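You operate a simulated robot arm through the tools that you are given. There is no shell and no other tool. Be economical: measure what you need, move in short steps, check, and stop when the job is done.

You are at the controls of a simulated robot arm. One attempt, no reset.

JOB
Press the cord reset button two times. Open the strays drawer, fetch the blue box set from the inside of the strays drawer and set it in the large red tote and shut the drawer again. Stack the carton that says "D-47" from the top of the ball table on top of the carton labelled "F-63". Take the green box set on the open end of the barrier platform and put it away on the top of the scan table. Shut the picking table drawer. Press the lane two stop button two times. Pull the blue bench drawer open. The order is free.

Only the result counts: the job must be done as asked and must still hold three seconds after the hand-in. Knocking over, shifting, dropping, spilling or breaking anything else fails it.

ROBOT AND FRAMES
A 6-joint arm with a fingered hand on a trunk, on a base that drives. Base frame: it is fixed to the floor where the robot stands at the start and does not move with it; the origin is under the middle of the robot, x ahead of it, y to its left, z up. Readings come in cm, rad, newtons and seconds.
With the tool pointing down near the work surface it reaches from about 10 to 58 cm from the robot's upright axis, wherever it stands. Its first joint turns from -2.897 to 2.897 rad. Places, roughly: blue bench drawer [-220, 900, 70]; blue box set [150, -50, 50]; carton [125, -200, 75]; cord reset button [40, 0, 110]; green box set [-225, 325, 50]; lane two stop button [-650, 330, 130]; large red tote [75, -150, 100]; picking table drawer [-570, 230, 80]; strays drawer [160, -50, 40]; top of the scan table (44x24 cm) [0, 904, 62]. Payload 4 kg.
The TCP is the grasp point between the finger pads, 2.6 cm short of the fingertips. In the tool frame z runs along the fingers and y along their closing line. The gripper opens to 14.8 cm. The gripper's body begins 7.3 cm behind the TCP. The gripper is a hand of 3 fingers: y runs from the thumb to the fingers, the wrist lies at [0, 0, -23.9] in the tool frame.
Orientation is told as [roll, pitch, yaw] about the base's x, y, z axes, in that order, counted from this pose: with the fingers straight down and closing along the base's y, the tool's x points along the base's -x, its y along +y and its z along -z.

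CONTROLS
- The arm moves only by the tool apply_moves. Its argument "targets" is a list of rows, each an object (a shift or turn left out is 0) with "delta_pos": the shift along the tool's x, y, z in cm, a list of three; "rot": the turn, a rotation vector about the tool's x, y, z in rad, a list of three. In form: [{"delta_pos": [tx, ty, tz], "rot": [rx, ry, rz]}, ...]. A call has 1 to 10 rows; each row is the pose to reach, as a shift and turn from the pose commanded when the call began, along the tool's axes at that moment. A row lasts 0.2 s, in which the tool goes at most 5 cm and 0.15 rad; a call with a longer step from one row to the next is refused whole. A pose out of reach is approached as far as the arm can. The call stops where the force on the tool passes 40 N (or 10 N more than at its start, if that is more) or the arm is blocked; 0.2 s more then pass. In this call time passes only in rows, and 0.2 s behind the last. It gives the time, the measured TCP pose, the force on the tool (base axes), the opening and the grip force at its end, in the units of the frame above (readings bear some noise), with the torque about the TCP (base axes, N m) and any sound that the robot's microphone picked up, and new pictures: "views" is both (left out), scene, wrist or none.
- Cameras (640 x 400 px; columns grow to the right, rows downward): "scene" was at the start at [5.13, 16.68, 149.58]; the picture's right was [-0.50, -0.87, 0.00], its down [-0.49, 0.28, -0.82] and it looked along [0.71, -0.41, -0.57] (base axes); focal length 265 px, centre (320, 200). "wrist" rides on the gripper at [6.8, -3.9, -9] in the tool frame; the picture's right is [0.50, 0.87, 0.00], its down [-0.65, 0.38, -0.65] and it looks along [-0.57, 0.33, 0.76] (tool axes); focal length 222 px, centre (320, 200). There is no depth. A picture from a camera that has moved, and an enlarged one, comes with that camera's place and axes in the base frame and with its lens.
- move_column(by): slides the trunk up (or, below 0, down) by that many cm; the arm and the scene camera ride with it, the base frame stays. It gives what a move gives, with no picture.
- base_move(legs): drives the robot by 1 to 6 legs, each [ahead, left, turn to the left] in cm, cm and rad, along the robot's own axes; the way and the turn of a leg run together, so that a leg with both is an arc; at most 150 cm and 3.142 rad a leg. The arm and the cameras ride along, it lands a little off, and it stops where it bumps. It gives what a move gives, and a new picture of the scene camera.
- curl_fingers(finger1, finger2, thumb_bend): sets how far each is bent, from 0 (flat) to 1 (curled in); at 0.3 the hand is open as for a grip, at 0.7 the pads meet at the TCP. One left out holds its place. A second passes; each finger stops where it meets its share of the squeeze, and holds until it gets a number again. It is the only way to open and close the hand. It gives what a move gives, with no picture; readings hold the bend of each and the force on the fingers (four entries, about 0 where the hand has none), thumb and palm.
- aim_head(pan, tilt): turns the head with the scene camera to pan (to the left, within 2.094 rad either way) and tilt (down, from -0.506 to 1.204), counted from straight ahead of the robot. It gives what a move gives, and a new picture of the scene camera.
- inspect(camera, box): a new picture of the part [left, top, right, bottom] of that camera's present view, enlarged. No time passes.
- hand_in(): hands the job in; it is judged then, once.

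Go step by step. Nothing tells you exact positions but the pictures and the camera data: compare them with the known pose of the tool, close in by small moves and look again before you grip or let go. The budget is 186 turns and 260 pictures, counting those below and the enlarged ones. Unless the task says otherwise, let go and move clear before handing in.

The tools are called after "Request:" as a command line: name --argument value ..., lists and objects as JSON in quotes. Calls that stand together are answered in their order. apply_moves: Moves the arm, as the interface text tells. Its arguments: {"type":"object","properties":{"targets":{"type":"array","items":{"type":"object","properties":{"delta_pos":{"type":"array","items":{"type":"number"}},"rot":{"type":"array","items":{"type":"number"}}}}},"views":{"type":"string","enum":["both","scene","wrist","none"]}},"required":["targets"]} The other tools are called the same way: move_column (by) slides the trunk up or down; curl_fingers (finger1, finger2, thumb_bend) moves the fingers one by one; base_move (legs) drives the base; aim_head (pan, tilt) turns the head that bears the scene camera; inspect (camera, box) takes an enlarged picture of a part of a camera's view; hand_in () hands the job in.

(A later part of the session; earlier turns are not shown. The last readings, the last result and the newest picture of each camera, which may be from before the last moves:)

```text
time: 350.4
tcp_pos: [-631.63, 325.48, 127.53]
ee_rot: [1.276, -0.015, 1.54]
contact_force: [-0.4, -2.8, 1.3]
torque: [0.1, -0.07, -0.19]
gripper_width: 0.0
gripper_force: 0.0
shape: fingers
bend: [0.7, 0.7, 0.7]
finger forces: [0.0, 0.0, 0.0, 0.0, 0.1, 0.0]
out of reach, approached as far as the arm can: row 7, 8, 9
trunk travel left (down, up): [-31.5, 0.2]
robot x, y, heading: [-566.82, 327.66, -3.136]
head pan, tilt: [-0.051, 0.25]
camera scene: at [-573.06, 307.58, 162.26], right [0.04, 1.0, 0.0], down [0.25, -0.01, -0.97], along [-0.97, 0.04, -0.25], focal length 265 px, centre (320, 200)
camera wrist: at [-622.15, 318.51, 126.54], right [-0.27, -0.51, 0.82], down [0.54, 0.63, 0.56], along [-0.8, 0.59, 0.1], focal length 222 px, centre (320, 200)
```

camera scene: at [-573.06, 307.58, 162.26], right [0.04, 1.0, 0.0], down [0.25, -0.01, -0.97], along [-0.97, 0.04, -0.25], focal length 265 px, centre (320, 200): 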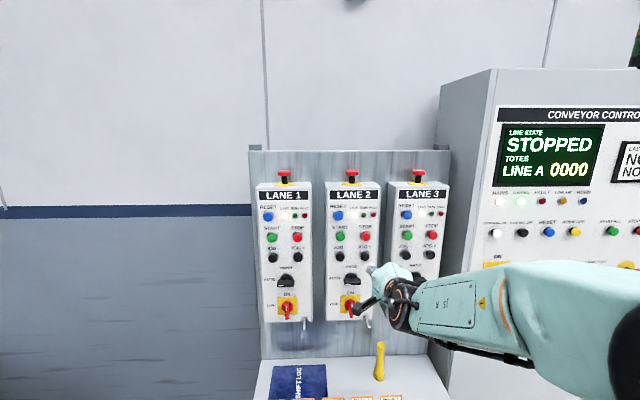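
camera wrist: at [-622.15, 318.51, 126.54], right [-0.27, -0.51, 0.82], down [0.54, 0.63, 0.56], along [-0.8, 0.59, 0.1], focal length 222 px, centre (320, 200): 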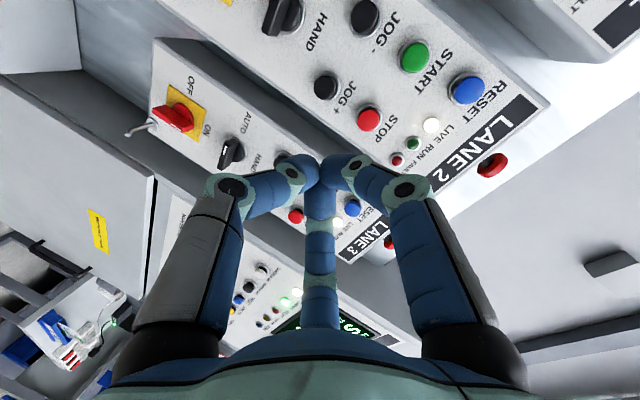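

STOP is at [-653.7, 326, 128.7]. I'll move to a standoff about 7 cm in front.

Request:
apply_moves --targets '[{"delta_pos": [0, 1.5, 3.5]}, {"delta_pos": [-0.1, 3, 7]}, {"delta_pos": [-0.1, 4.5, 10.5]}, {"delta_pos": [-0.1, 6, 13.5]}]'

Request:
inspect --camera "scene" --box '[320, 180, 440, 280]'

```text
time: 351.4
tcp_pos: [-645.86, 325.09, 129.77]
ee_rot: [1.284, -0.044, 1.579]
contact_force: [-0.4, -0.4, 1.1]
torque: [-0.02, 0.01, 0.0]
gripper_width: 0.0
gripper_force: 0.0
shape: fingers
bend: [0.7, 0.7, 0.7]
finger forces: [0.0, 0.1, 0.0, 0.0, 0.0, 0.1]
trunk travel left (down, up): [-31.5, 0.2]
robot x, y, heading: [-566.87, 328.27, -3.13]
head pan, tilt: [-0.051, 0.25]
camera scene: at [-572.89, 307.6, 162.27], right [0.04, 1.0, 0.0], down [0.25, -0.01, -0.97], along [-0.97, 0.04, -0.25], focal length 265 px, centre (320, 200)
camera wrist: at [-636.26, 318.47, 128.44], right [-0.24, -0.54, 0.81], down [0.52, 0.64, 0.57], along [-0.82, 0.55, 0.12], focal length 222 px, centre (320, 200)
```

scene: 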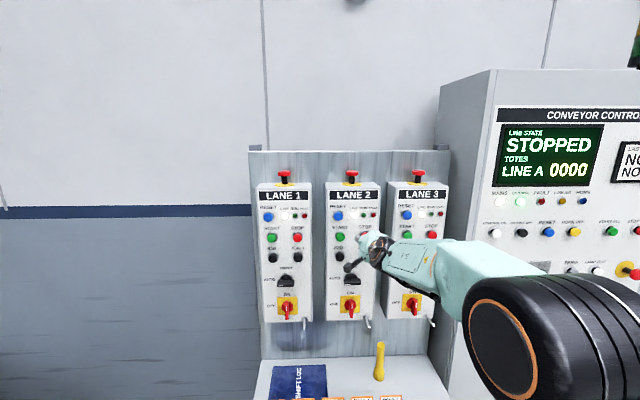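
wrist: 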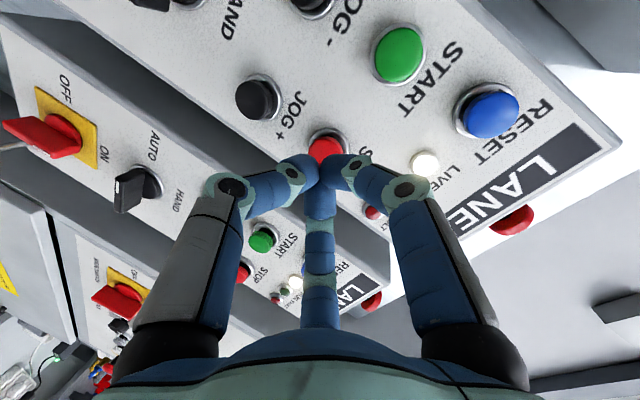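

```text
4.00 times, centred on (380, 230) of scene
camera zoom: at [-572.89, 307.6, 162.27], right [0.04, 1.0, 0.0], down [0.25, -0.01, -0.97], along [-0.97, 0.04, -0.25], focal length 1058 px, centre (80, 80)
```

zoom: 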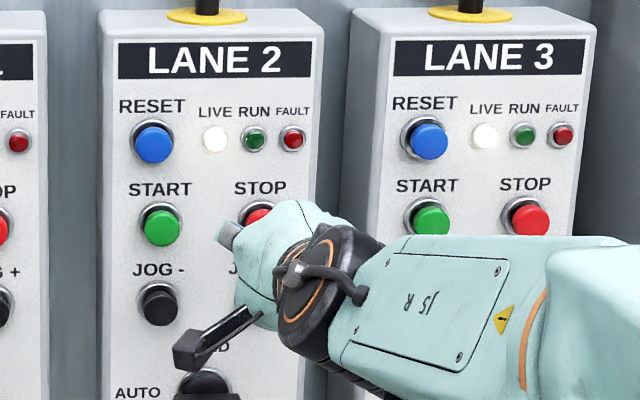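

It's well aligned. First press:

Request:
apply_moves --targets '[{"delta_pos": [-0.6, 0, 2.1]}, {"delta_pos": [-0.6, 0.54, 4]}, {"delta_pos": [-0.6, 0.68, 4.5]}, {"delta_pos": [-0.6, 0.82, 4.97]}, {"delta_pos": [-0.6, 0.96, 5.45]}, {"delta_pos": [-0.6, 1.1, 5.93]}, {"delta_pos": [-0.6, 1.24, 6.41]}, {"delta_pos": [-0.6, 1.38, 6.9]}, {"delta_pos": [-0.6, 1.52, 7.37]}, {"delta_pos": [-0.6, 1.66, 7.86]}]' --views "wrist"

```text
time: 353.5
tcp_pos: [-652.62, 325.77, 129.83]
ee_rot: [1.291, -0.044, 1.579]
contact_force: [37.9, 0.8, 3.0]
torque: [0.04, -0.21, -0.02]
gripper_width: 0.0
gripper_force: 24.1
shape: fingers
bend: [0.72, 0.72, 0.69]
finger forces: [19.4, 17.8, 0.0, 0.0, 11.3, 0.0]
trunk travel left (down, up): [-31.5, 0.2]
robot x, y, heading: [-566.75, 328.43, -3.132]
head pan, tilt: [-0.051, 0.25]
heard: click
stopped in row 10: the force on the tool passed its limit at 42 N (the readings are from after the stop); the commanded pose is now the measured one
camera wrist: at [-642.95, 319.26, 128.41], right [-0.24, -0.54, 0.81], down [0.52, 0.63, 0.57], along [-0.82, 0.56, 0.13], focal length 222 px, centre (320, 200)
```

wrist: 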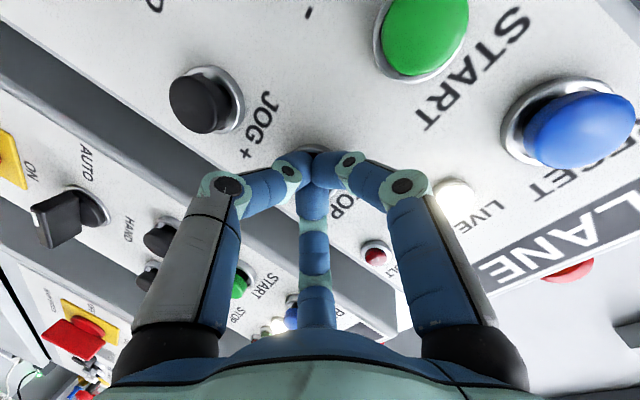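

One click came from the right button. I'll release and press a second time.

Request:
apply_moves --targets '[{"delta_pos": [0, -0.28, -0.96]}, {"delta_pos": [0, -0.84, -2.9]}, {"delta_pos": [0, -1.1, -3.85]}]' --views "none"

Request:
apply_moves --targets '[{"delta_pos": [0, 0.28, 0.96]}, {"delta_pos": [0, 0.42, 1.44]}, {"delta_pos": [0, 0.56, 1.92]}, {"delta_pos": [0, 0.7, 2.4]}, {"delta_pos": [0, 0.84, 2.88]}, {"delta_pos": [0, 0.98, 3.36]}, {"delta_pos": [0, 1.12, 3.84]}, {"delta_pos": [0, 1.26, 4.32]}, {"delta_pos": [0, 1.4, 4.8]}]' --views "none"

Request:
apply_moves --targets '[{"delta_pos": [0, -0.28, -0.96]}, {"delta_pos": [0, -1.1, -3.85]}, {"delta_pos": [0, -2.2, -8]}]' --views "none"

```text
time: 354.3
tcp_pos: [-650.36, 326.03, 129.47]
ee_rot: [1.287, -0.046, 1.573]
contact_force: [0.6, 0.0, 0.1]
torque: [-0.02, 0.04, 0.0]
gripper_width: 0.0
gripper_force: 0.0
shape: fingers
bend: [0.7, 0.7, 0.7]
finger forces: [0.0, 0.1, 0.1, 0.1, 0.1, 0.0]
out of reach, approached as far as the arm can: row 2, 3
trunk travel left (down, up): [-31.5, 0.2]
robot x, y, heading: [-566.89, 328.06, -3.131]
head pan, tilt: [-0.051, 0.25]
```

```text
time: 355.6
tcp_pos: [-652.56, 326.18, 129.86]
ee_rot: [1.29, -0.044, 1.576]
contact_force: [39.0, 0.8, 2.8]
torque: [0.0, -0.29, -0.05]
gripper_width: 0.0
gripper_force: 24.5
shape: fingers
bend: [0.72, 0.72, 0.69]
finger forces: [19.2, 18.5, 0.1, 0.0, 11.7, 0.0]
out of reach, approached as far as the arm can: row 1, 2, 3, 4
trunk travel left (down, up): [-31.5, 0.2]
robot x, y, heading: [-566.32, 328.31, -3.135]
head pan, tilt: [-0.051, 0.25]
heard: click
stopped in row 6: the force on the tool passed its limit at 42 N (the readings are from after the stop); the commanded pose is now the measured one
```

```text
time: 356.4
tcp_pos: [-644.56, 326.71, 129.45]
ee_rot: [1.274, 0.107, 1.504]
contact_force: [0.5, -1.7, 0.7]
torque: [0.09, -0.05, -0.12]
gripper_width: 0.01
gripper_force: 0.1
shape: fingers
bend: [0.7, 0.7, 0.7]
finger forces: [0.1, 0.0, 0.1, 0.0, 0.1, 0.1]
out of reach, approached as far as the arm can: row 2
trunk travel left (down, up): [-31.5, 0.2]
robot x, y, heading: [-566.76, 328.38, -3.135]
head pan, tilt: [-0.051, 0.25]
```

Both presses clicked. I'll back away, bring the arm back to vertical and look toward the barrier platform.

Request:
base_move --legs '[[-50, 0, 0]]'

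Request:
apply_moves --targets '[{"delta_pos": [0, 0, -3], "rot": [0.14, 0, 0]}, {"delta_pos": [0, 0, -6], "rot": [0.28, 0, 0]}, {"delta_pos": [0, -0.5, -9], "rot": [0.42, 0, 0]}, {"delta_pos": [0, -1, -12], "rot": [0.56, 0, 0]}, {"delta_pos": [0, -2, -15], "rot": [0.7, 0, 0]}, {"delta_pos": [0, -3, -18], "rot": [0.84, 0, 0]}, {"delta_pos": [0, -4, -21], "rot": [0.98, 0, 0]}, {"delta_pos": [0, -5, -24], "rot": [1.12, 0, 0]}, {"delta_pos": [0, -6, -27], "rot": [1.26, 0, 0]}]' --views "none"

Request:
base_move --legs '[[-20, 0, 0], [0, 0, 3.14]]'

Request:
aim_head --pan 0.15 --tilt 0.35

```text
time: 359.3
tcp_pos: [-595.01, 326.18, 129.55]
ee_rot: [1.286, -0.045, 1.579]
contact_force: [0.6, -0.3, 0.2]
torque: [0.01, 0.04, -0.01]
gripper_width: 0.0
gripper_force: 0.1
shape: fingers
bend: [0.7, 0.7, 0.7]
finger forces: [0.1, 0.0, 0.1, 0.1, 0.0, 0.1]
trunk travel left (down, up): [-31.5, 0.2]
robot x, y, heading: [-517.09, 328.58, -3.129]
head pan, tilt: [-0.051, 0.25]
camera scene: at [-522.57, 308.06, 162.28], right [0.04, 1.0, 0.0], down [0.25, -0.01, -0.97], along [-0.97, 0.04, -0.25], focal length 265 px, centre (320, 200)
```

scene: 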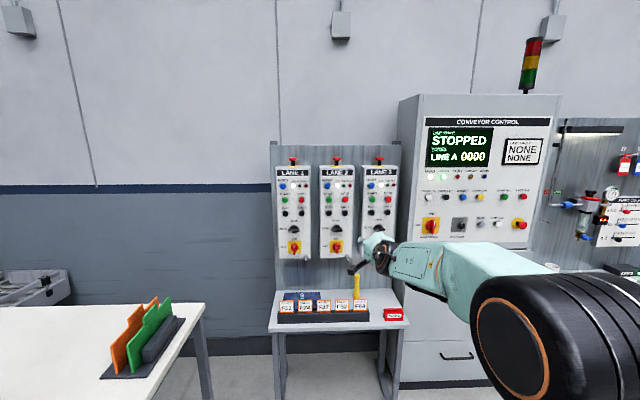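

```text
time: 361.3
tcp_pos: [-567.33, 326.41, 131.26]
ee_rot: [0.022, -0.043, 1.581]
contact_force: [-0.7, 0.1, -0.5]
torque: [-0.02, 0.0, 0.01]
gripper_width: 0.03
gripper_force: 0.0
shape: fingers
bend: [0.7, 0.7, 0.7]
finger forces: [0.0, 0.0, 0.0, 0.1, 0.0, 0.0]
out of reach, approached as far as the arm can: row 1, 2
trunk travel left (down, up): [-31.5, 0.2]
robot x, y, heading: [-516.6, 328.54, -3.128]
head pan, tilt: [-0.051, 0.25]
```

```text
time: 370.2
tcp_pos: [-446.03, 330.49, 131.24]
ee_rot: [0.024, -0.043, -1.573]
contact_force: [1.0, 0.0, 0.1]
torque: [0.0, 0.0, -0.05]
gripper_width: 0.0
gripper_force: 0.0
shape: fingers
bend: [0.7, 0.7, 0.7]
finger forces: [0.0, 0.1, 0.0, 0.0, 0.0, 0.0]
trunk travel left (down, up): [-31.5, 0.2]
robot x, y, heading: [-496.66, 329.25, -0.002]
head pan, tilt: [-0.051, 0.25]
camera scene: at [-490.55, 349.43, 162.27], right [-0.05, -1.0, 0.0], down [-0.25, 0.01, -0.97], along [0.97, -0.05, -0.25], focal length 265 px, centre (320, 200)
```

scene: 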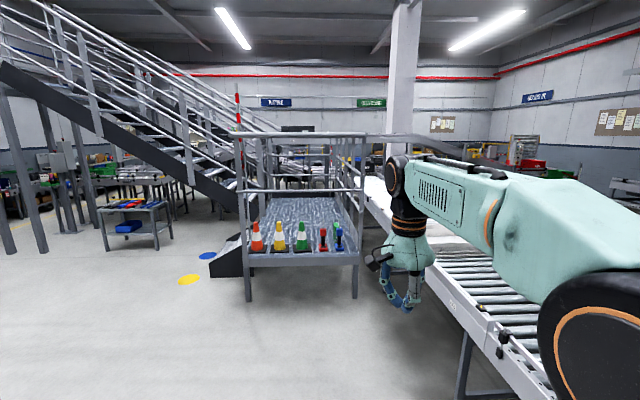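

```text
time: 370.9
tcp_pos: [-445.95, 330.34, 131.3]
ee_rot: [0.025, -0.045, -1.574]
contact_force: [0.0, -0.5, 0.0]
torque: [-0.01, 0.02, 0.03]
gripper_width: 0.02
gripper_force: 0.1
shape: fingers
bend: [0.7, 0.7, 0.7]
finger forces: [0.1, 0.0, 0.0, 0.0, 0.0, 0.0]
trunk travel left (down, up): [-31.5, 0.2]
robot x, y, heading: [-496.76, 329.11, 0.006]
head pan, tilt: [0.15, 0.351]
camera scene: at [-490.67, 351.29, 161.33], right [0.15, -0.99, 0.0], down [-0.34, -0.05, -0.94], along [0.93, 0.14, -0.34], focal length 265 px, centre (320, 200)
```

scene: 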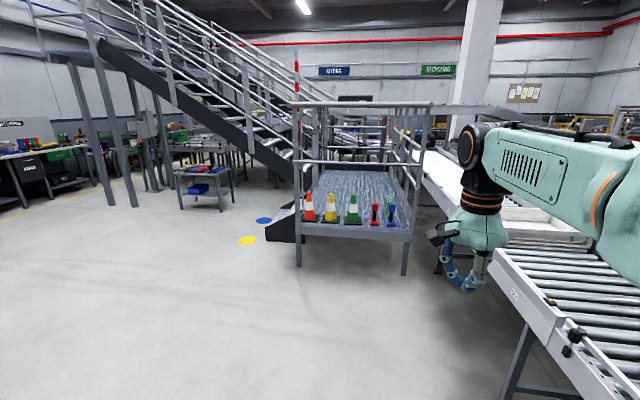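

The platform's open end faces me, with several coloured items on it. I'll zoom in.

Request:
inspect --camera "scene" --box '[285, 160, 425, 250]'

```text
4.44 times, centred on (355, 205) of scene
camera zoom: at [-490.67, 351.29, 161.33], right [0.15, -0.99, 0.0], down [-0.34, -0.05, -0.94], along [0.93, 0.14, -0.34], focal length 1176 px, centre (164, 178)
```

zoom: 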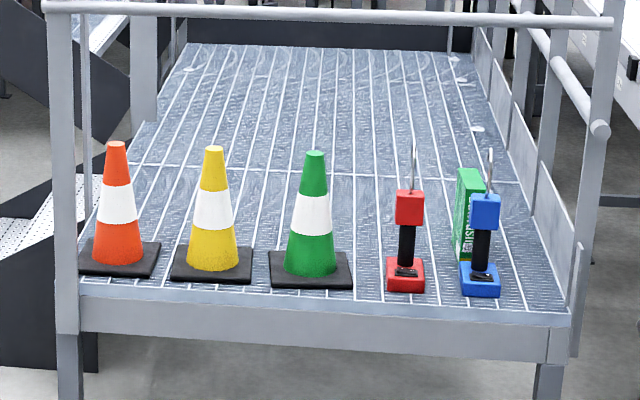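

The green box set is behind the blue lamp at the right end of the platform. I'll move closer for a better look.

Request:
base_move --legs '[[120, 8, 0]]'

Request:
aim_head --pan 0.0 --tilt 0.5

```text
time: 377.0
tcp_pos: [-325.72, 338.85, 131.28]
ee_rot: [0.025, -0.042, -1.569]
contact_force: [0.2, 0.5, -0.7]
torque: [-0.02, -0.02, -0.01]
gripper_width: 0.01
gripper_force: 0.1
shape: fingers
bend: [0.7, 0.7, 0.7]
finger forces: [0.0, 0.1, 0.0, 0.0, 0.0, 0.0]
trunk travel left (down, up): [-31.5, 0.2]
robot x, y, heading: [-376.16, 336.86, -0.002]
head pan, tilt: [0.15, 0.351]
camera scene: at [-370.51, 359.51, 161.32], right [0.15, -0.99, 0.0], down [-0.34, -0.05, -0.94], along [0.93, 0.14, -0.34], focal length 265 px, centre (320, 200)
```

scene: 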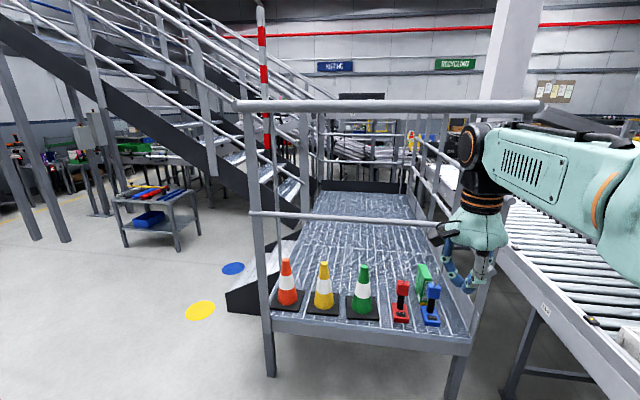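

```text
time: 377.7
tcp_pos: [-325.77, 338.85, 131.27]
ee_rot: [0.024, -0.043, -1.57]
contact_force: [0.9, 0.3, 0.5]
torque: [0.01, 0.02, 0.01]
gripper_width: 0.0
gripper_force: 0.0
shape: fingers
bend: [0.7, 0.7, 0.7]
finger forces: [0.0, 0.1, 0.0, 0.0, 0.1, 0.1]
trunk travel left (down, up): [-31.5, 0.2]
robot x, y, heading: [-376.68, 336.68, 0.004]
head pan, tilt: [0.0, 0.499]
camera scene: at [-370.62, 358.12, 159.96], right [0.0, -1.0, 0.0], down [-0.48, 0.0, -0.88], along [0.88, 0.0, -0.48], focal length 265 px, centre (320, 200)
```

scene: 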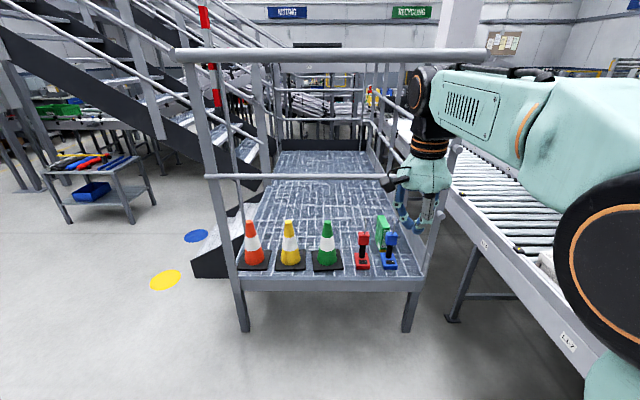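

The open end has crossbars at about z = 115 and z = 160, with the items below. The green box is near [-230, 318]. I'll retract the arm and come closer for accurate measurement.

Request:
apply_moves --targets '[{"delta_pos": [0, -4.5, 0]}, {"delta_pos": [0, -9, 0]}, {"delta_pos": [0, -13.5, 0]}, {"delta_pos": [0, -17, 0]}]' --views "none"

Request:
base_move --legs '[[45, -8, 0]]'

Request:
aim_head --pan -0.15 --tilt 0.75

```text
time: 378.7
tcp_pos: [-343.03, 338.77, 130.97]
ee_rot: [0.025, -0.044, -1.57]
contact_force: [-0.1, -0.5, -0.6]
torque: [0.0, -0.01, 0.02]
gripper_width: 0.05
gripper_force: 0.0
shape: fingers
bend: [0.7, 0.7, 0.7]
finger forces: [0.0, 0.0, 0.0, 0.1, 0.0, 0.0]
trunk travel left (down, up): [-31.5, 0.2]
robot x, y, heading: [-376.72, 336.78, 0.002]
head pan, tilt: [0.0, 0.499]
```

```text
time: 381.5
tcp_pos: [-296.99, 330.88, 130.9]
ee_rot: [0.025, -0.044, -1.573]
contact_force: [-0.6, 1.1, 0.2]
torque: [-0.01, -0.02, 0.01]
gripper_width: 0.03
gripper_force: 0.0
shape: fingers
bend: [0.7, 0.7, 0.7]
finger forces: [0.0, 0.0, 0.0, 0.0, 0.0, 0.1]
trunk travel left (down, up): [-31.5, 0.2]
robot x, y, heading: [-330.85, 329.25, 0.003]
head pan, tilt: [0.0, 0.499]
camera scene: at [-324.79, 350.21, 159.95], right [0.0, -1.0, 0.0], down [-0.48, 0.0, -0.88], along [0.88, 0.0, -0.48], focal length 265 px, centre (320, 200)
```

scene: 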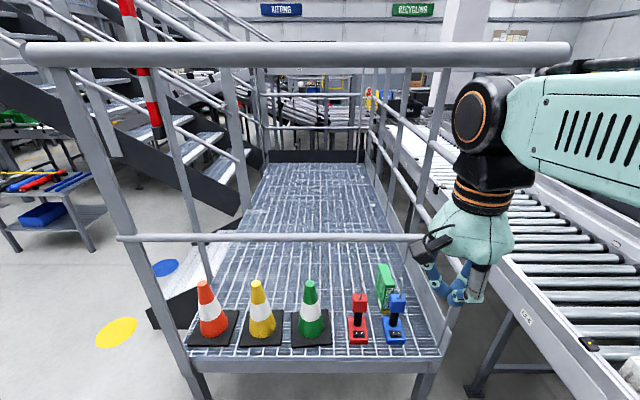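

```text
time: 382.3
tcp_pos: [-297.06, 330.79, 131.01]
ee_rot: [0.027, -0.044, -1.571]
contact_force: [0.1, 0.6, 0.2]
torque: [-0.01, -0.02, -0.05]
gripper_width: 0.0
gripper_force: 0.1
shape: fingers
bend: [0.7, 0.7, 0.7]
finger forces: [0.1, 0.1, 0.0, 0.0, 0.0, 0.0]
trunk travel left (down, up): [-31.5, 0.2]
robot x, y, heading: [-330.74, 328.94, 0.001]
head pan, tilt: [-0.15, 0.75]
camera scene: at [-325.72, 348.99, 157.77], right [-0.15, -0.99, 0.0], down [-0.67, 0.1, -0.73], along [0.72, -0.11, -0.68], focal length 265 px, centre (320, 200)
```

scene: 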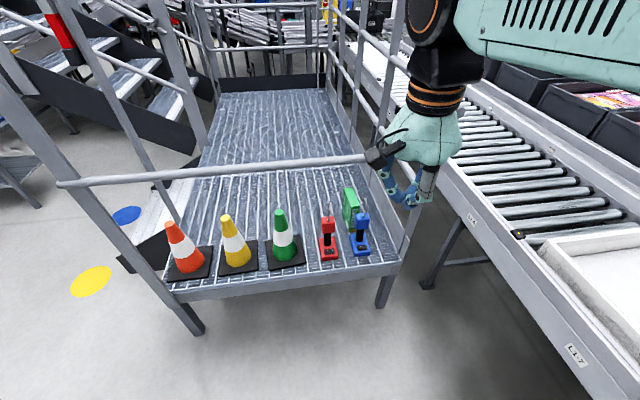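

Request:
inspect --camera "scene" --box '[300, 170, 420, 270]'

```text
4.00 times, centred on (360, 220) of scene
camera zoom: at [-325.72, 348.99, 157.77], right [-0.15, -0.99, 0.0], down [-0.67, 0.1, -0.73], along [0.72, -0.11, -0.68], focal length 1058 px, centre (160, 120)
```

zoom: 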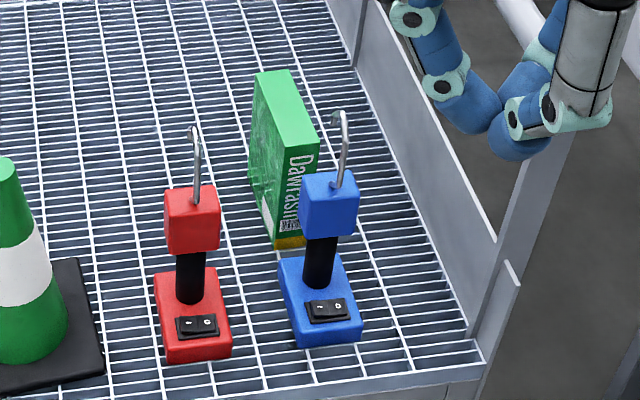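

The way in is under the mid bar (z ≈ 111), passing between the green cone and the red lamp, with the box at about [-229, 317.6] and its top at z ≈ 64. I'll back off, lower the trunk and test the arm shape in open space first.

Request:
base_move --legs '[[-45, 0, 0]]'

Request:
move_column --by -31

Request:
apply_moves --targets '[{"delta_pos": [0, 2, 2.5], "rot": [0, 0, -0.15]}, {"delta_pos": [0, 4, 5], "rot": [0, 0, -0.3]}, {"delta_pos": [0, 7, 7.5], "rot": [0, 0, -0.45]}, {"delta_pos": [0, 10, 10], "rot": [0, 0, -0.6]}, {"delta_pos": [0, 13, 12.5], "rot": [0, 0, -0.75]}, {"delta_pos": [0, 16, 15], "rot": [0, 0, -0.9]}, {"delta_pos": [0, 19, 17.5], "rot": [0, 0, -1.05]}, {"delta_pos": [0, 22, 20], "rot": [0, 0, -1.2]}, {"delta_pos": [0, 25, 22.5], "rot": [0, 0, -1.35]}, {"delta_pos": [0, 28, 25], "rot": [0, 0, -1.5]}]' --views "scene"

```text
time: 385.0
tcp_pos: [-342.35, 330.72, 130.85]
ee_rot: [0.027, -0.043, -1.577]
contact_force: [0.4, 0.2, -0.8]
torque: [0.01, -0.01, 0.02]
gripper_width: 0.02
gripper_force: 0.1
shape: fingers
bend: [0.7, 0.7, 0.7]
finger forces: [0.1, 0.1, 0.0, 0.0, 0.0, 0.0]
trunk travel left (down, up): [-31.5, 0.2]
robot x, y, heading: [-376.34, 329.31, -0.004]
head pan, tilt: [-0.15, 0.75]
camera scene: at [-370.94, 349.03, 157.77], right [-0.15, -0.99, 0.0], down [-0.67, 0.11, -0.73], along [0.72, -0.11, -0.68], focal length 265 px, centre (320, 200)
```

scene: 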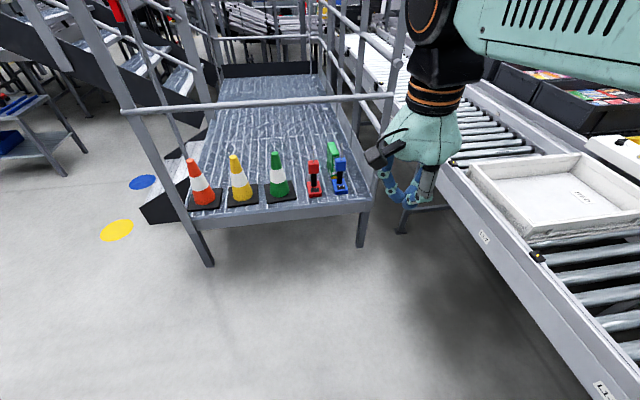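

```text
time: 388.1
tcp_pos: [-342.31, 330.67, 99.99]
ee_rot: [0.027, -0.043, -1.579]
contact_force: [-0.5, -0.5, -0.1]
torque: [0.01, 0.05, 0.01]
gripper_width: 0.01
gripper_force: 0.1
shape: fingers
bend: [0.7, 0.7, 0.7]
finger forces: [0.0, 0.1, 0.1, 0.1, 0.1, 0.0]
trunk travel left (down, up): [-0.5, 31.2]
robot x, y, heading: [-376.18, 329.11, -0.005]
head pan, tilt: [-0.15, 0.75]
```

```text
time: 390.3
tcp_pos: [-313.74, 329.69, 75.73]
ee_rot: [-0.042, -0.028, -0.076]
contact_force: [-0.5, 0.3, -0.4]
torque: [0.01, 0.01, 0.0]
gripper_width: 0.02
gripper_force: 0.1
shape: fingers
bend: [0.7, 0.7, 0.7]
finger forces: [0.1, 0.0, 0.0, 0.0, 0.1, 0.1]
trunk travel left (down, up): [-0.5, 31.2]
robot x, y, heading: [-376.06, 329.27, -0.003]
head pan, tilt: [-0.15, 0.75]
camera scene: at [-365.28, 349.01, 126.26], right [-0.15, -0.99, 0.0], down [-0.67, 0.11, -0.73], along [0.72, -0.11, -0.68], focal length 265 px, centre (320, 200)
```

scene: 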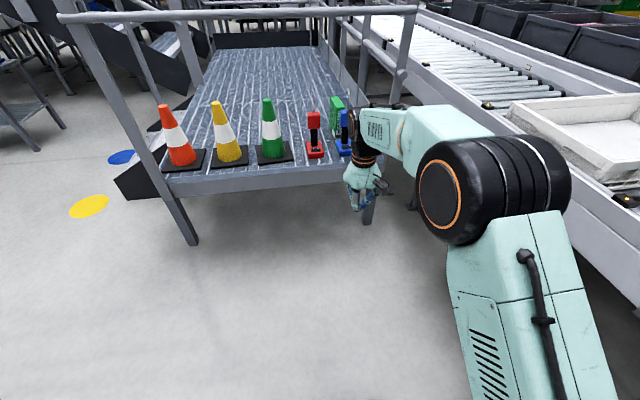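

The arm fits: its highest part is about 106–108, below the bar bottom of about 110.8. I'll square the hand, lower slightly and line up with the gap at y ≈ 343.5.

Request:
apply_moves --targets '[{"delta_pos": [-1.2, 0, 2], "rot": [-0.042, 0.028, -0.076]}, {"delta_pos": [-2.5, 0, 4], "rot": [-0.042, 0.028, -0.076]}]' --views "none"

Request:
base_move --legs '[[0, 14, 0], [28, 0, 0]]'

Request:
apply_moves --targets '[{"delta_pos": [0, 0, 0.1]}]' --views "wrist"

```text
time: 390.9
tcp_pos: [-311.13, 329.13, 71.69]
ee_rot: [0.001, 0.003, 0.001]
contact_force: [-0.1, 0.0, 0.3]
torque: [-0.05, 0.01, 0.0]
gripper_width: 0.02
gripper_force: 0.0
shape: fingers
bend: [0.7, 0.7, 0.7]
finger forces: [0.0, 0.0, 0.1, 0.0, 0.0, 0.1]
trunk travel left (down, up): [-0.5, 31.2]
robot x, y, heading: [-376.36, 329.63, -0.008]
head pan, tilt: [-0.15, 0.75]
```

```text
time: 394.4
tcp_pos: [-283.02, 343.24, 71.75]
ee_rot: [0.0, 0.003, 0.002]
contact_force: [-0.6, 0.5, 0.1]
torque: [0.0, 0.01, -0.02]
gripper_width: 0.03
gripper_force: 0.1
shape: fingers
bend: [0.7, 0.7, 0.7]
finger forces: [0.0, 0.0, 0.0, 0.0, 0.0, 0.1]
trunk travel left (down, up): [-0.5, 31.2]
robot x, y, heading: [-347.92, 343.23, -0.003]
head pan, tilt: [-0.15, 0.75]
camera scene: at [-337.2, 363.07, 126.26], right [-0.15, -0.99, 0.0], down [-0.67, 0.1, -0.73], along [0.72, -0.11, -0.68], focal length 265 px, centre (320, 200)
```

scene: 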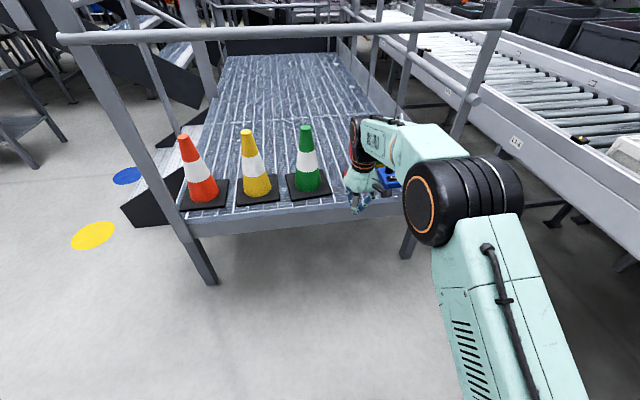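

```text
time: 394.8
tcp_pos: [-283.06, 343.35, 71.58]
ee_rot: [0.001, 0.001, -0.001]
contact_force: [-0.4, 0.4, -0.6]
torque: [0.0, 0.04, -0.01]
gripper_width: 0.0
gripper_force: 0.1
shape: fingers
bend: [0.7, 0.7, 0.7]
finger forces: [0.0, 0.1, 0.1, 0.0, 0.1, 0.1]
trunk travel left (down, up): [-0.5, 31.2]
robot x, y, heading: [-348.01, 343.55, 0.002]
head pan, tilt: [-0.15, 0.75]
camera wrist: at [-289.95, 339.45, 80.81], right [-0.5, 0.87, 0.0], down [0.66, 0.38, 0.65], along [0.56, 0.33, -0.76], focal length 222 px, centre (320, 200)
```

wrist: 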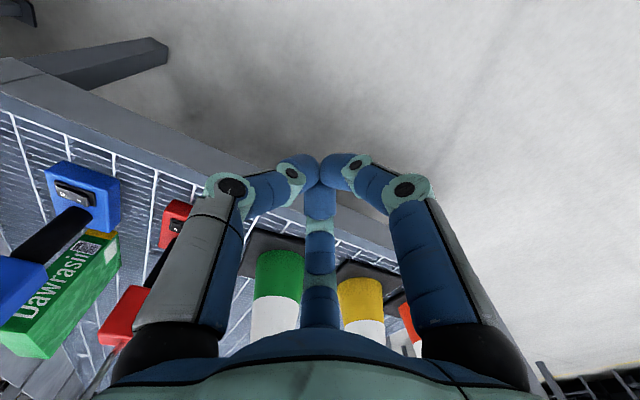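

The gap is centred. I'll advance under the bar.

Request:
base_move --legs '[[26, 0, 0]]'

Request:
inspect --camera "scene" --box '[220, 0, 540, 240]'

Request:
inspect --camera "wrist" --box '[0, 0, 640, 400]'

```text
time: 396.6
tcp_pos: [-256.85, 343.3, 71.6]
ee_rot: [-0.001, 0.002, 0.003]
contact_force: [0.2, -0.9, 0.4]
torque: [-0.01, -0.03, -0.03]
gripper_width: 0.01
gripper_force: 0.0
shape: fingers
bend: [0.7, 0.7, 0.7]
finger forces: [0.0, 0.0, 0.1, 0.0, 0.0, 0.1]
trunk travel left (down, up): [-0.5, 31.2]
robot x, y, heading: [-321.82, 343.02, 0.0]
head pan, tilt: [-0.15, 0.75]
camera scene: at [-311.13, 363.01, 126.26], right [-0.15, -0.99, 0.0], down [-0.67, 0.1, -0.73], along [0.72, -0.11, -0.68], focal length 265 px, centre (320, 200)
```

scene: 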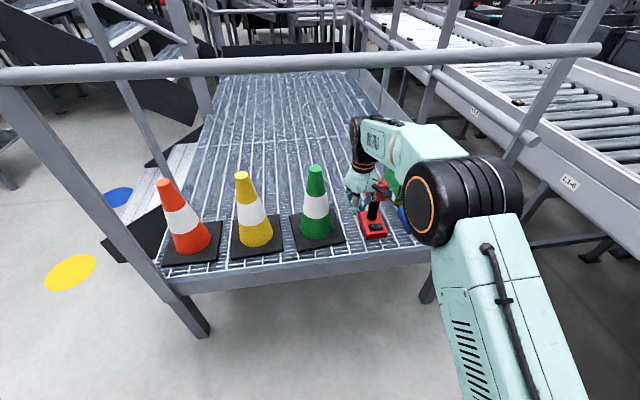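

```text
1.67 times, centred on (380, 120) of scene
camera zoom: at [-311.13, 363.01, 126.26], right [-0.15, -0.99, 0.0], down [-0.67, 0.1, -0.73], along [0.72, -0.11, -0.68], focal length 441 px, centre (220, 333)
```

zoom: 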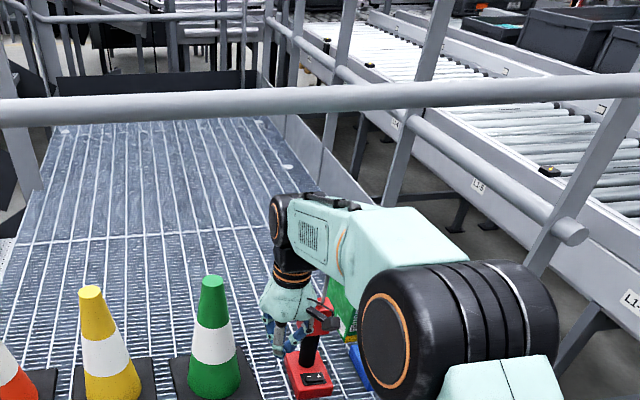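

```text
1.00 times, centred on (320, 200) of wrist (not enlarged: the box is as wide or as high as the picture)
camera zoom: at [-263.84, 339.45, 80.8], right [-0.5, 0.87, 0.0], down [0.66, 0.38, 0.65], along [0.56, 0.33, -0.76], focal length 222 px, centre (320, 200)
```

zoom: 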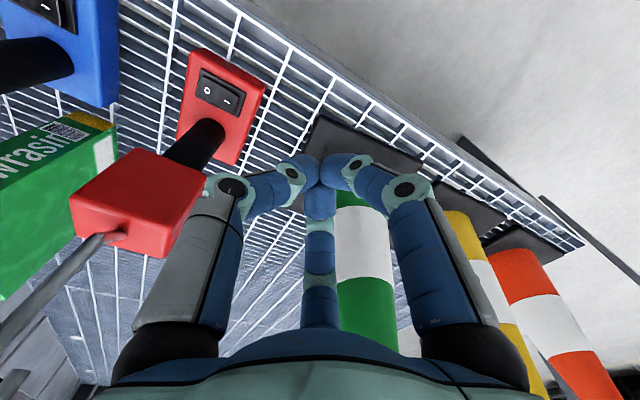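

There are about 5 cm of clearance on each side and 8 cm below the bar. I'll continue in.

Request:
base_move --legs '[[31, 0, 0]]'

Request:
inspect --camera "wrist" --box '[0, 0, 640, 400]'

```text
time: 398.7
tcp_pos: [-226.52, 342.99, 71.62]
ee_rot: [0.0, 0.003, 0.001]
contact_force: [0.7, 0.7, 0.2]
torque: [0.0, 0.01, 0.01]
gripper_width: 0.02
gripper_force: 0.1
shape: fingers
bend: [0.7, 0.7, 0.7]
finger forces: [0.0, 0.0, 0.0, 0.0, 0.1, 0.0]
trunk travel left (down, up): [-0.5, 31.2]
robot x, y, heading: [-290.99, 343.07, -0.004]
head pan, tilt: [-0.15, 0.75]
camera scene: at [-280.52, 362.91, 126.26], right [-0.15, -0.99, 0.0], down [-0.67, 0.1, -0.73], along [0.72, -0.11, -0.68], focal length 265 px, centre (320, 200)
```

scene: 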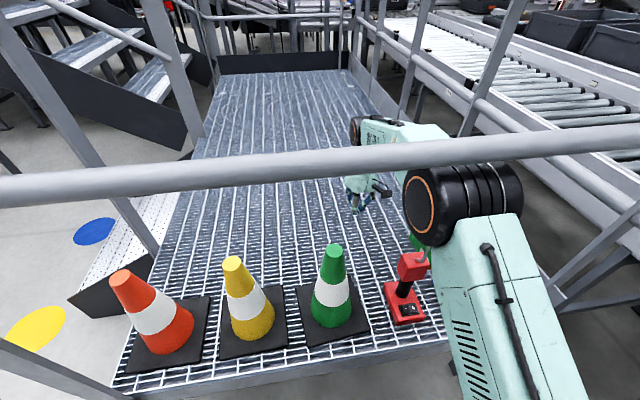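

```text
1.00 times, centred on (320, 200) of wrist (not enlarged: the box is as wide or as high as the picture)
camera zoom: at [-233.26, 339.27, 80.8], right [-0.5, 0.87, 0.0], down [0.66, 0.38, 0.65], along [0.56, 0.33, -0.76], focal length 222 px, centre (320, 200)
```

zoom: 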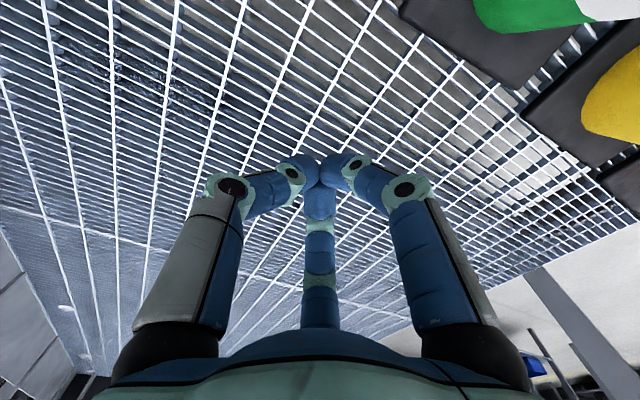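

The hand is inside, behind the lamps. Strafing would bring the elbow near the corner post, so I'll swing the arm sideways toward the box instead.

Request:
base_move --legs '[[3, 0, 0]]'

Request:
apply_moves --targets '[{"delta_pos": [0.4, -4, 0]}, {"delta_pos": [1, -8, 0]}, {"delta_pos": [1.6, -12, 0]}, {"delta_pos": [2.3, -16, 0]}, {"delta_pos": [3, -20, 0]}, {"delta_pos": [4, -24, 0]}]'

```text
time: 399.5
tcp_pos: [-223.42, 343.12, 71.65]
ee_rot: [0.0, 0.002, -0.001]
contact_force: [-0.7, -0.3, -0.8]
torque: [0.03, -0.01, -0.01]
gripper_width: 0.04
gripper_force: 0.2
shape: fingers
bend: [0.7, 0.7, 0.7]
finger forces: [0.0, 0.0, 0.0, 0.0, 0.0, 0.1]
trunk travel left (down, up): [-0.5, 31.2]
robot x, y, heading: [-288.17, 342.72, -0.004]
head pan, tilt: [-0.15, 0.75]
camera scene: at [-277.56, 362.9, 126.26], right [-0.15, -0.99, 0.0], down [-0.67, 0.1, -0.73], along [0.72, -0.11, -0.68], focal length 265 px, centre (320, 200)
```

scene: 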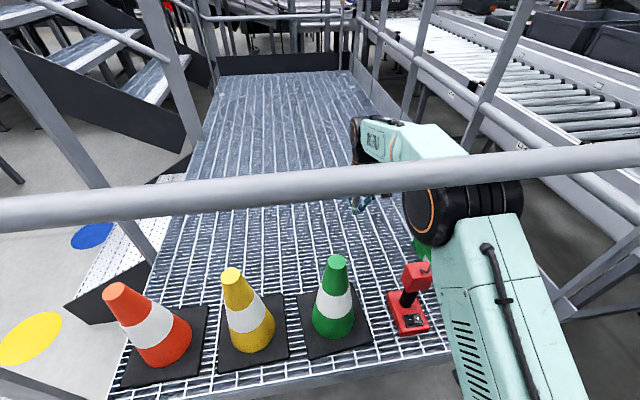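

```text
time: 400.9
tcp_pos: [-227.59, 319.31, 71.91]
ee_rot: [-0.001, 0.004, 0.001]
contact_force: [0.3, -0.2, -0.4]
torque: [0.02, 0.01, 0.02]
gripper_width: 0.01
gripper_force: 0.0
shape: fingers
bend: [0.7, 0.7, 0.7]
finger forces: [0.0, 0.1, 0.0, 0.0, 0.0, 0.0]
trunk travel left (down, up): [-0.5, 31.2]
robot x, y, heading: [-288.29, 343.02, -0.003]
head pan, tilt: [-0.15, 0.75]
camera scene: at [-277.59, 362.88, 126.26], right [-0.15, -0.99, 0.0], down [-0.67, 0.1, -0.73], along [0.72, -0.11, -0.68], focal length 265 px, centre (320, 200)
camera wrist: at [-234.46, 315.31, 80.92], right [-0.5, 0.87, 0.0], down [0.66, 0.38, 0.65], along [0.56, 0.33, -0.76], focal length 222 px, centre (320, 200)
```

scene: 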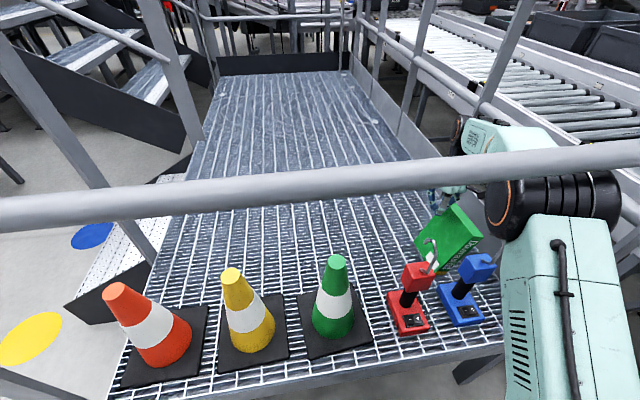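
wrist: 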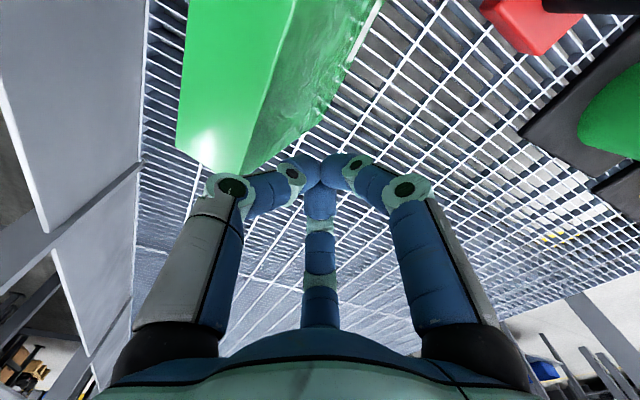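

Request:
inspect --camera "scene" --box '[390, 160, 530, 340]'

```text
2.22 times, centred on (460, 250) of scene
camera zoom: at [-277.59, 362.88, 126.26], right [-0.15, -0.99, 0.0], down [-0.67, 0.1, -0.73], along [0.72, -0.11, -0.68], focal length 588 px, centre (9, 89)
```

zoom: 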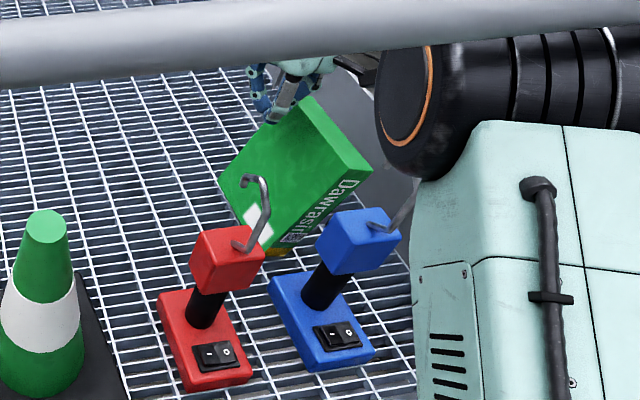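

The box is upright. I'll move 7 cm further right above it and triangulate with the wrist camera before opening the hand.

Request:
apply_moves --targets '[{"delta_pos": [0.5, -3.5, -1]}, {"delta_pos": [1, -7, -2]}]' --views "wrist"

Request:
inspect --camera "scene" --box '[390, 100, 590, 340]'

```text
time: 401.5
tcp_pos: [-228.56, 312.1, 73.68]
ee_rot: [0.0, 0.001, -0.001]
contact_force: [-0.5, 0.1, -0.3]
torque: [0.02, 0.01, -0.01]
gripper_width: 0.0
gripper_force: 0.1
shape: fingers
bend: [0.7, 0.7, 0.7]
finger forces: [0.1, 0.1, 0.0, 0.0, 0.1, 0.0]
trunk travel left (down, up): [-0.5, 31.2]
robot x, y, heading: [-288.09, 342.92, -0.004]
head pan, tilt: [-0.15, 0.75]
camera wrist: at [-235.38, 308.18, 82.87], right [-0.5, 0.87, 0.0], down [0.66, 0.38, 0.65], along [0.56, 0.33, -0.76], focal length 222 px, centre (320, 200)
```

wrist: 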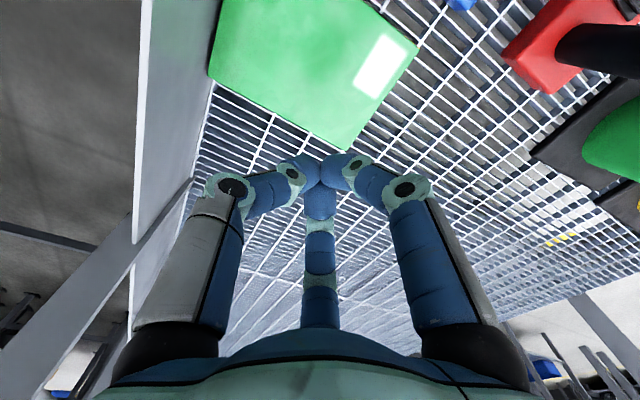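

```text
1.67 times, centred on (490, 220) of scene
camera zoom: at [-277.6, 362.88, 126.26], right [-0.15, -0.99, 0.0], down [-0.67, 0.1, -0.73], along [0.72, -0.11, -0.68], focal length 441 px, centre (37, 167)
```

zoom: 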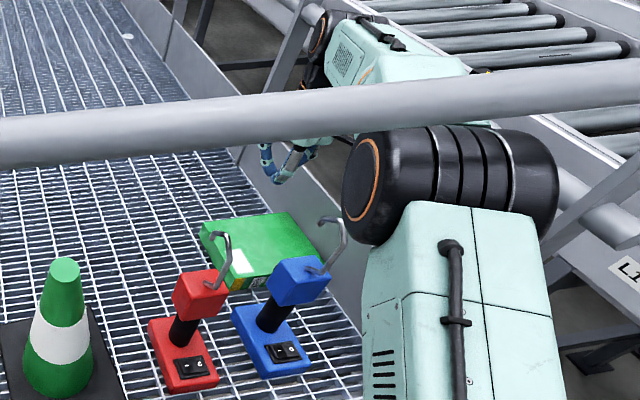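

My fist tipped the box over; it now lies flat at about x -239…-222, y 299…321, with its top at z ≈ 49. It's still on the platform and nothing else moved. I'll press on its top and slide it left into the open lane, first adjusting trunk and base for clearance.

Request:
apply_moves --targets '[{"delta_pos": [-0.5, 2, 3]}, {"delta_pos": [-1.5, 4, 6]}, {"delta_pos": [-2.5, 6, 8]}]' --views "none"

Request:
base_move --legs '[[4, 0, 0]]'

Request:
inspect --camera "scene" --box '[390, 100, 590, 340]'

```text
time: 402.3
tcp_pos: [-225.94, 318.12, 65.57]
ee_rot: [-0.001, 0.001, 0.0]
contact_force: [0.0, 0.3, 0.5]
torque: [0.02, 0.01, -0.01]
gripper_width: 0.0
gripper_force: 0.1
shape: fingers
bend: [0.7, 0.7, 0.7]
finger forces: [0.0, 0.0, 0.0, 0.0, 0.1, 0.1]
trunk travel left (down, up): [-0.5, 31.2]
robot x, y, heading: [-288.47, 342.98, -0.004]
head pan, tilt: [-0.15, 0.75]
```

```text
time: 403.2
tcp_pos: [-221.99, 318.25, 65.66]
ee_rot: [0.0, 0.001, -0.001]
contact_force: [0.4, 0.4, -0.3]
torque: [-0.02, 0.03, -0.02]
gripper_width: 0.0
gripper_force: 0.0
shape: fingers
bend: [0.7, 0.7, 0.7]
finger forces: [0.0, 0.0, 0.0, 0.1, 0.0, 0.1]
trunk travel left (down, up): [-0.5, 31.2]
robot x, y, heading: [-283.99, 342.88, -0.007]
head pan, tilt: [-0.15, 0.75]
camera scene: at [-273.56, 362.88, 126.26], right [-0.15, -0.99, 0.0], down [-0.67, 0.1, -0.73], along [0.72, -0.11, -0.68], focal length 265 px, centre (320, 200)
```

scene: 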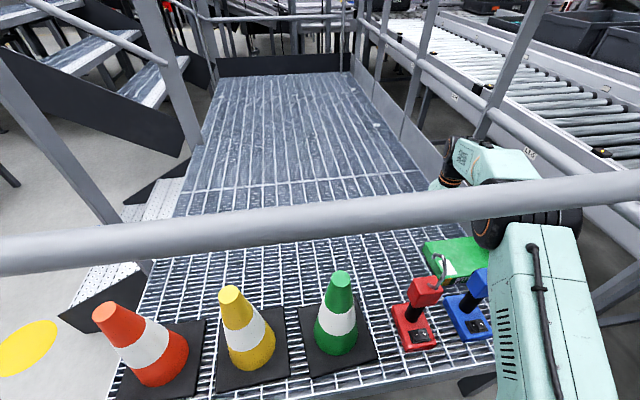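

```text
1.67 times, centred on (490, 220) of scene
camera zoom: at [-273.56, 362.88, 126.26], right [-0.15, -0.99, 0.0], down [-0.67, 0.1, -0.73], along [0.72, -0.11, -0.68], focal length 441 px, centre (37, 167)
```

zoom: 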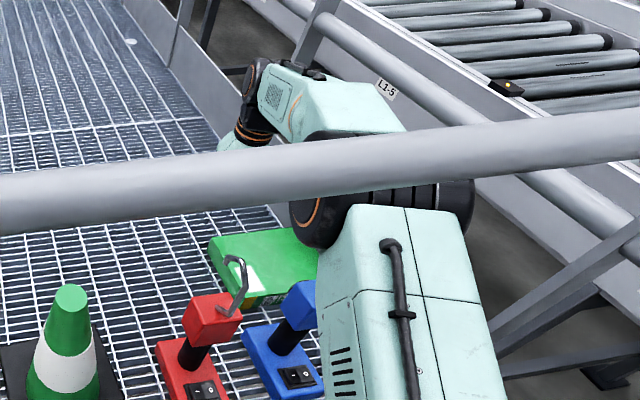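

Request:
move_column --by 5

Request:
apply_moves --targets '[{"delta_pos": [2, -0.5, 3.5]}, {"delta_pos": [4, -1, 7]}, {"delta_pos": [5, -1.5, 10]}]'

```text
time: 404.1
tcp_pos: [-222.1, 318.13, 70.53]
ee_rot: [0.001, 0.003, 0.001]
contact_force: [-0.3, -0.3, 0.2]
torque: [0.0, 0.01, 0.0]
gripper_width: 0.02
gripper_force: 0.1
shape: fingers
bend: [0.7, 0.7, 0.7]
finger forces: [0.0, 0.1, 0.0, 0.0, 0.0, 0.0]
trunk travel left (down, up): [-5.5, 26.2]
robot x, y, heading: [-284.3, 343.21, -0.007]
head pan, tilt: [-0.15, 0.75]
```

```text
time: 404.9
tcp_pos: [-227.03, 316.56, 60.44]
ee_rot: [0.0, 0.002, 0.0]
contact_force: [-0.8, 0.8, -0.3]
torque: [0.01, 0.01, 0.03]
gripper_width: 0.0
gripper_force: 0.1
shape: fingers
bend: [0.7, 0.7, 0.7]
finger forces: [0.1, 0.1, 0.0, 0.1, 0.0, 0.0]
trunk travel left (down, up): [-5.5, 26.2]
robot x, y, heading: [-284.4, 342.9, 0.001]
head pan, tilt: [-0.15, 0.75]
camera scene: at [-274.88, 362.88, 130.88], right [-0.15, -0.99, 0.0], down [-0.67, 0.1, -0.73], along [0.72, -0.11, -0.68], focal length 265 px, centre (320, 200)
camera wrist: at [-233.85, 312.77, 69.72], right [-0.5, 0.87, 0.0], down [0.66, 0.38, 0.65], along [0.56, 0.33, -0.76], focal length 222 px, centre (320, 200)
```

scene: 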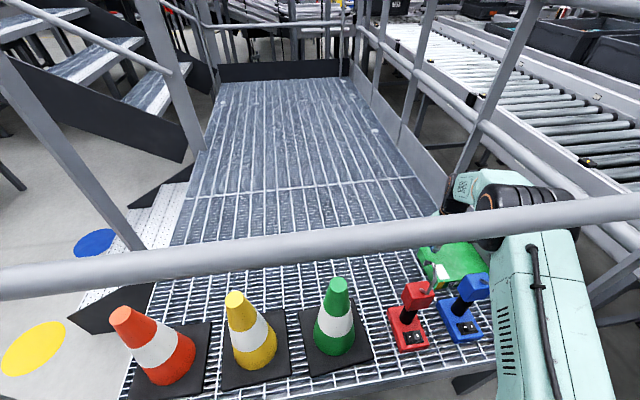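
wrist: 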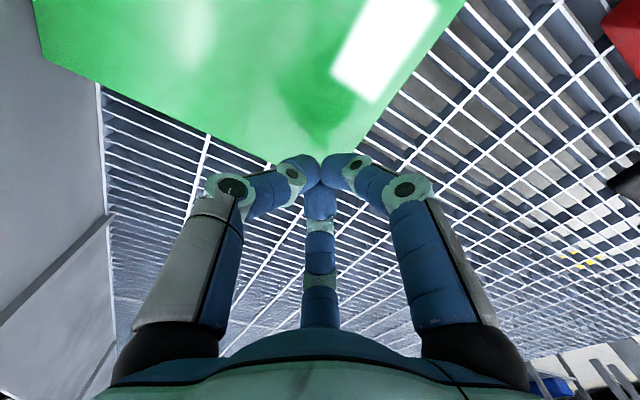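

The press point is good. I'll lower the fist onto the box top until firm contact.

Request:
apply_moves --targets '[{"delta_pos": [0, 0, 4]}, {"delta_pos": [0, 0, 7]}, {"delta_pos": [0, 0, 8]}, {"delta_pos": [0, 0, 8.5]}, {"delta_pos": [0, 0, 9]}, {"delta_pos": [0, 0, 9.5]}, {"delta_pos": [0, 0, 10]}]' --views "none"

```text
time: 405.4
tcp_pos: [-226.64, 316.34, 57.07]
ee_rot: [-0.006, -0.009, 0.0]
contact_force: [-6.3, 2.4, 20.9]
torque: [0.14, 0.2, 0.0]
gripper_width: 0.0
gripper_force: 12.4
shape: fingers
bend: [0.71, 0.7, 0.7]
finger forces: [13.0, 5.7, 0.1, 0.1, 5.5, 0.0]
trunk travel left (down, up): [-5.5, 26.2]
robot x, y, heading: [-284.35, 342.95, -0.003]
head pan, tilt: [-0.15, 0.75]
stopped in row 2: the force on the tool passed its limit at 67 N (the readings are from after the stop); the commanded pose is now the measured one
```

Contact came at TCP z ≈ 57, so the surfaces are higher than I estimated: the box top is about 55, and the box is about 13 × 19 cm lying flat. I'll shift the press point inward and press gently again.

Request:
apply_moves --targets '[{"delta_pos": [0, 0, -1.5]}, {"delta_pos": [2.2, -2, -1.5]}, {"delta_pos": [2.2, -2, -0.7]}, {"delta_pos": [2.2, -2, -0.2]}, {"delta_pos": [2.2, -2, 0.1]}, {"delta_pos": [2.2, -2, 0.4]}]' --views "none"

```text
time: 406.8
tcp_pos: [-228.59, 314.32, 57.12]
ee_rot: [-0.01, -0.015, 0.0]
contact_force: [-4.2, 2.3, 18.0]
torque: [0.06, 0.16, 0.04]
gripper_width: 0.02
gripper_force: 12.5
shape: fingers
bend: [0.71, 0.7, 0.7]
finger forces: [10.8, 6.7, 0.0, 0.0, 7.5, 0.1]
trunk travel left (down, up): [-5.5, 26.2]
robot x, y, heading: [-284.23, 342.97, -0.007]
head pan, tilt: [-0.15, 0.75]
stopped in row 6: the force on the tool passed its limit at 44 N (the readings are from after the stop); the commanded pose is now the measured one
```

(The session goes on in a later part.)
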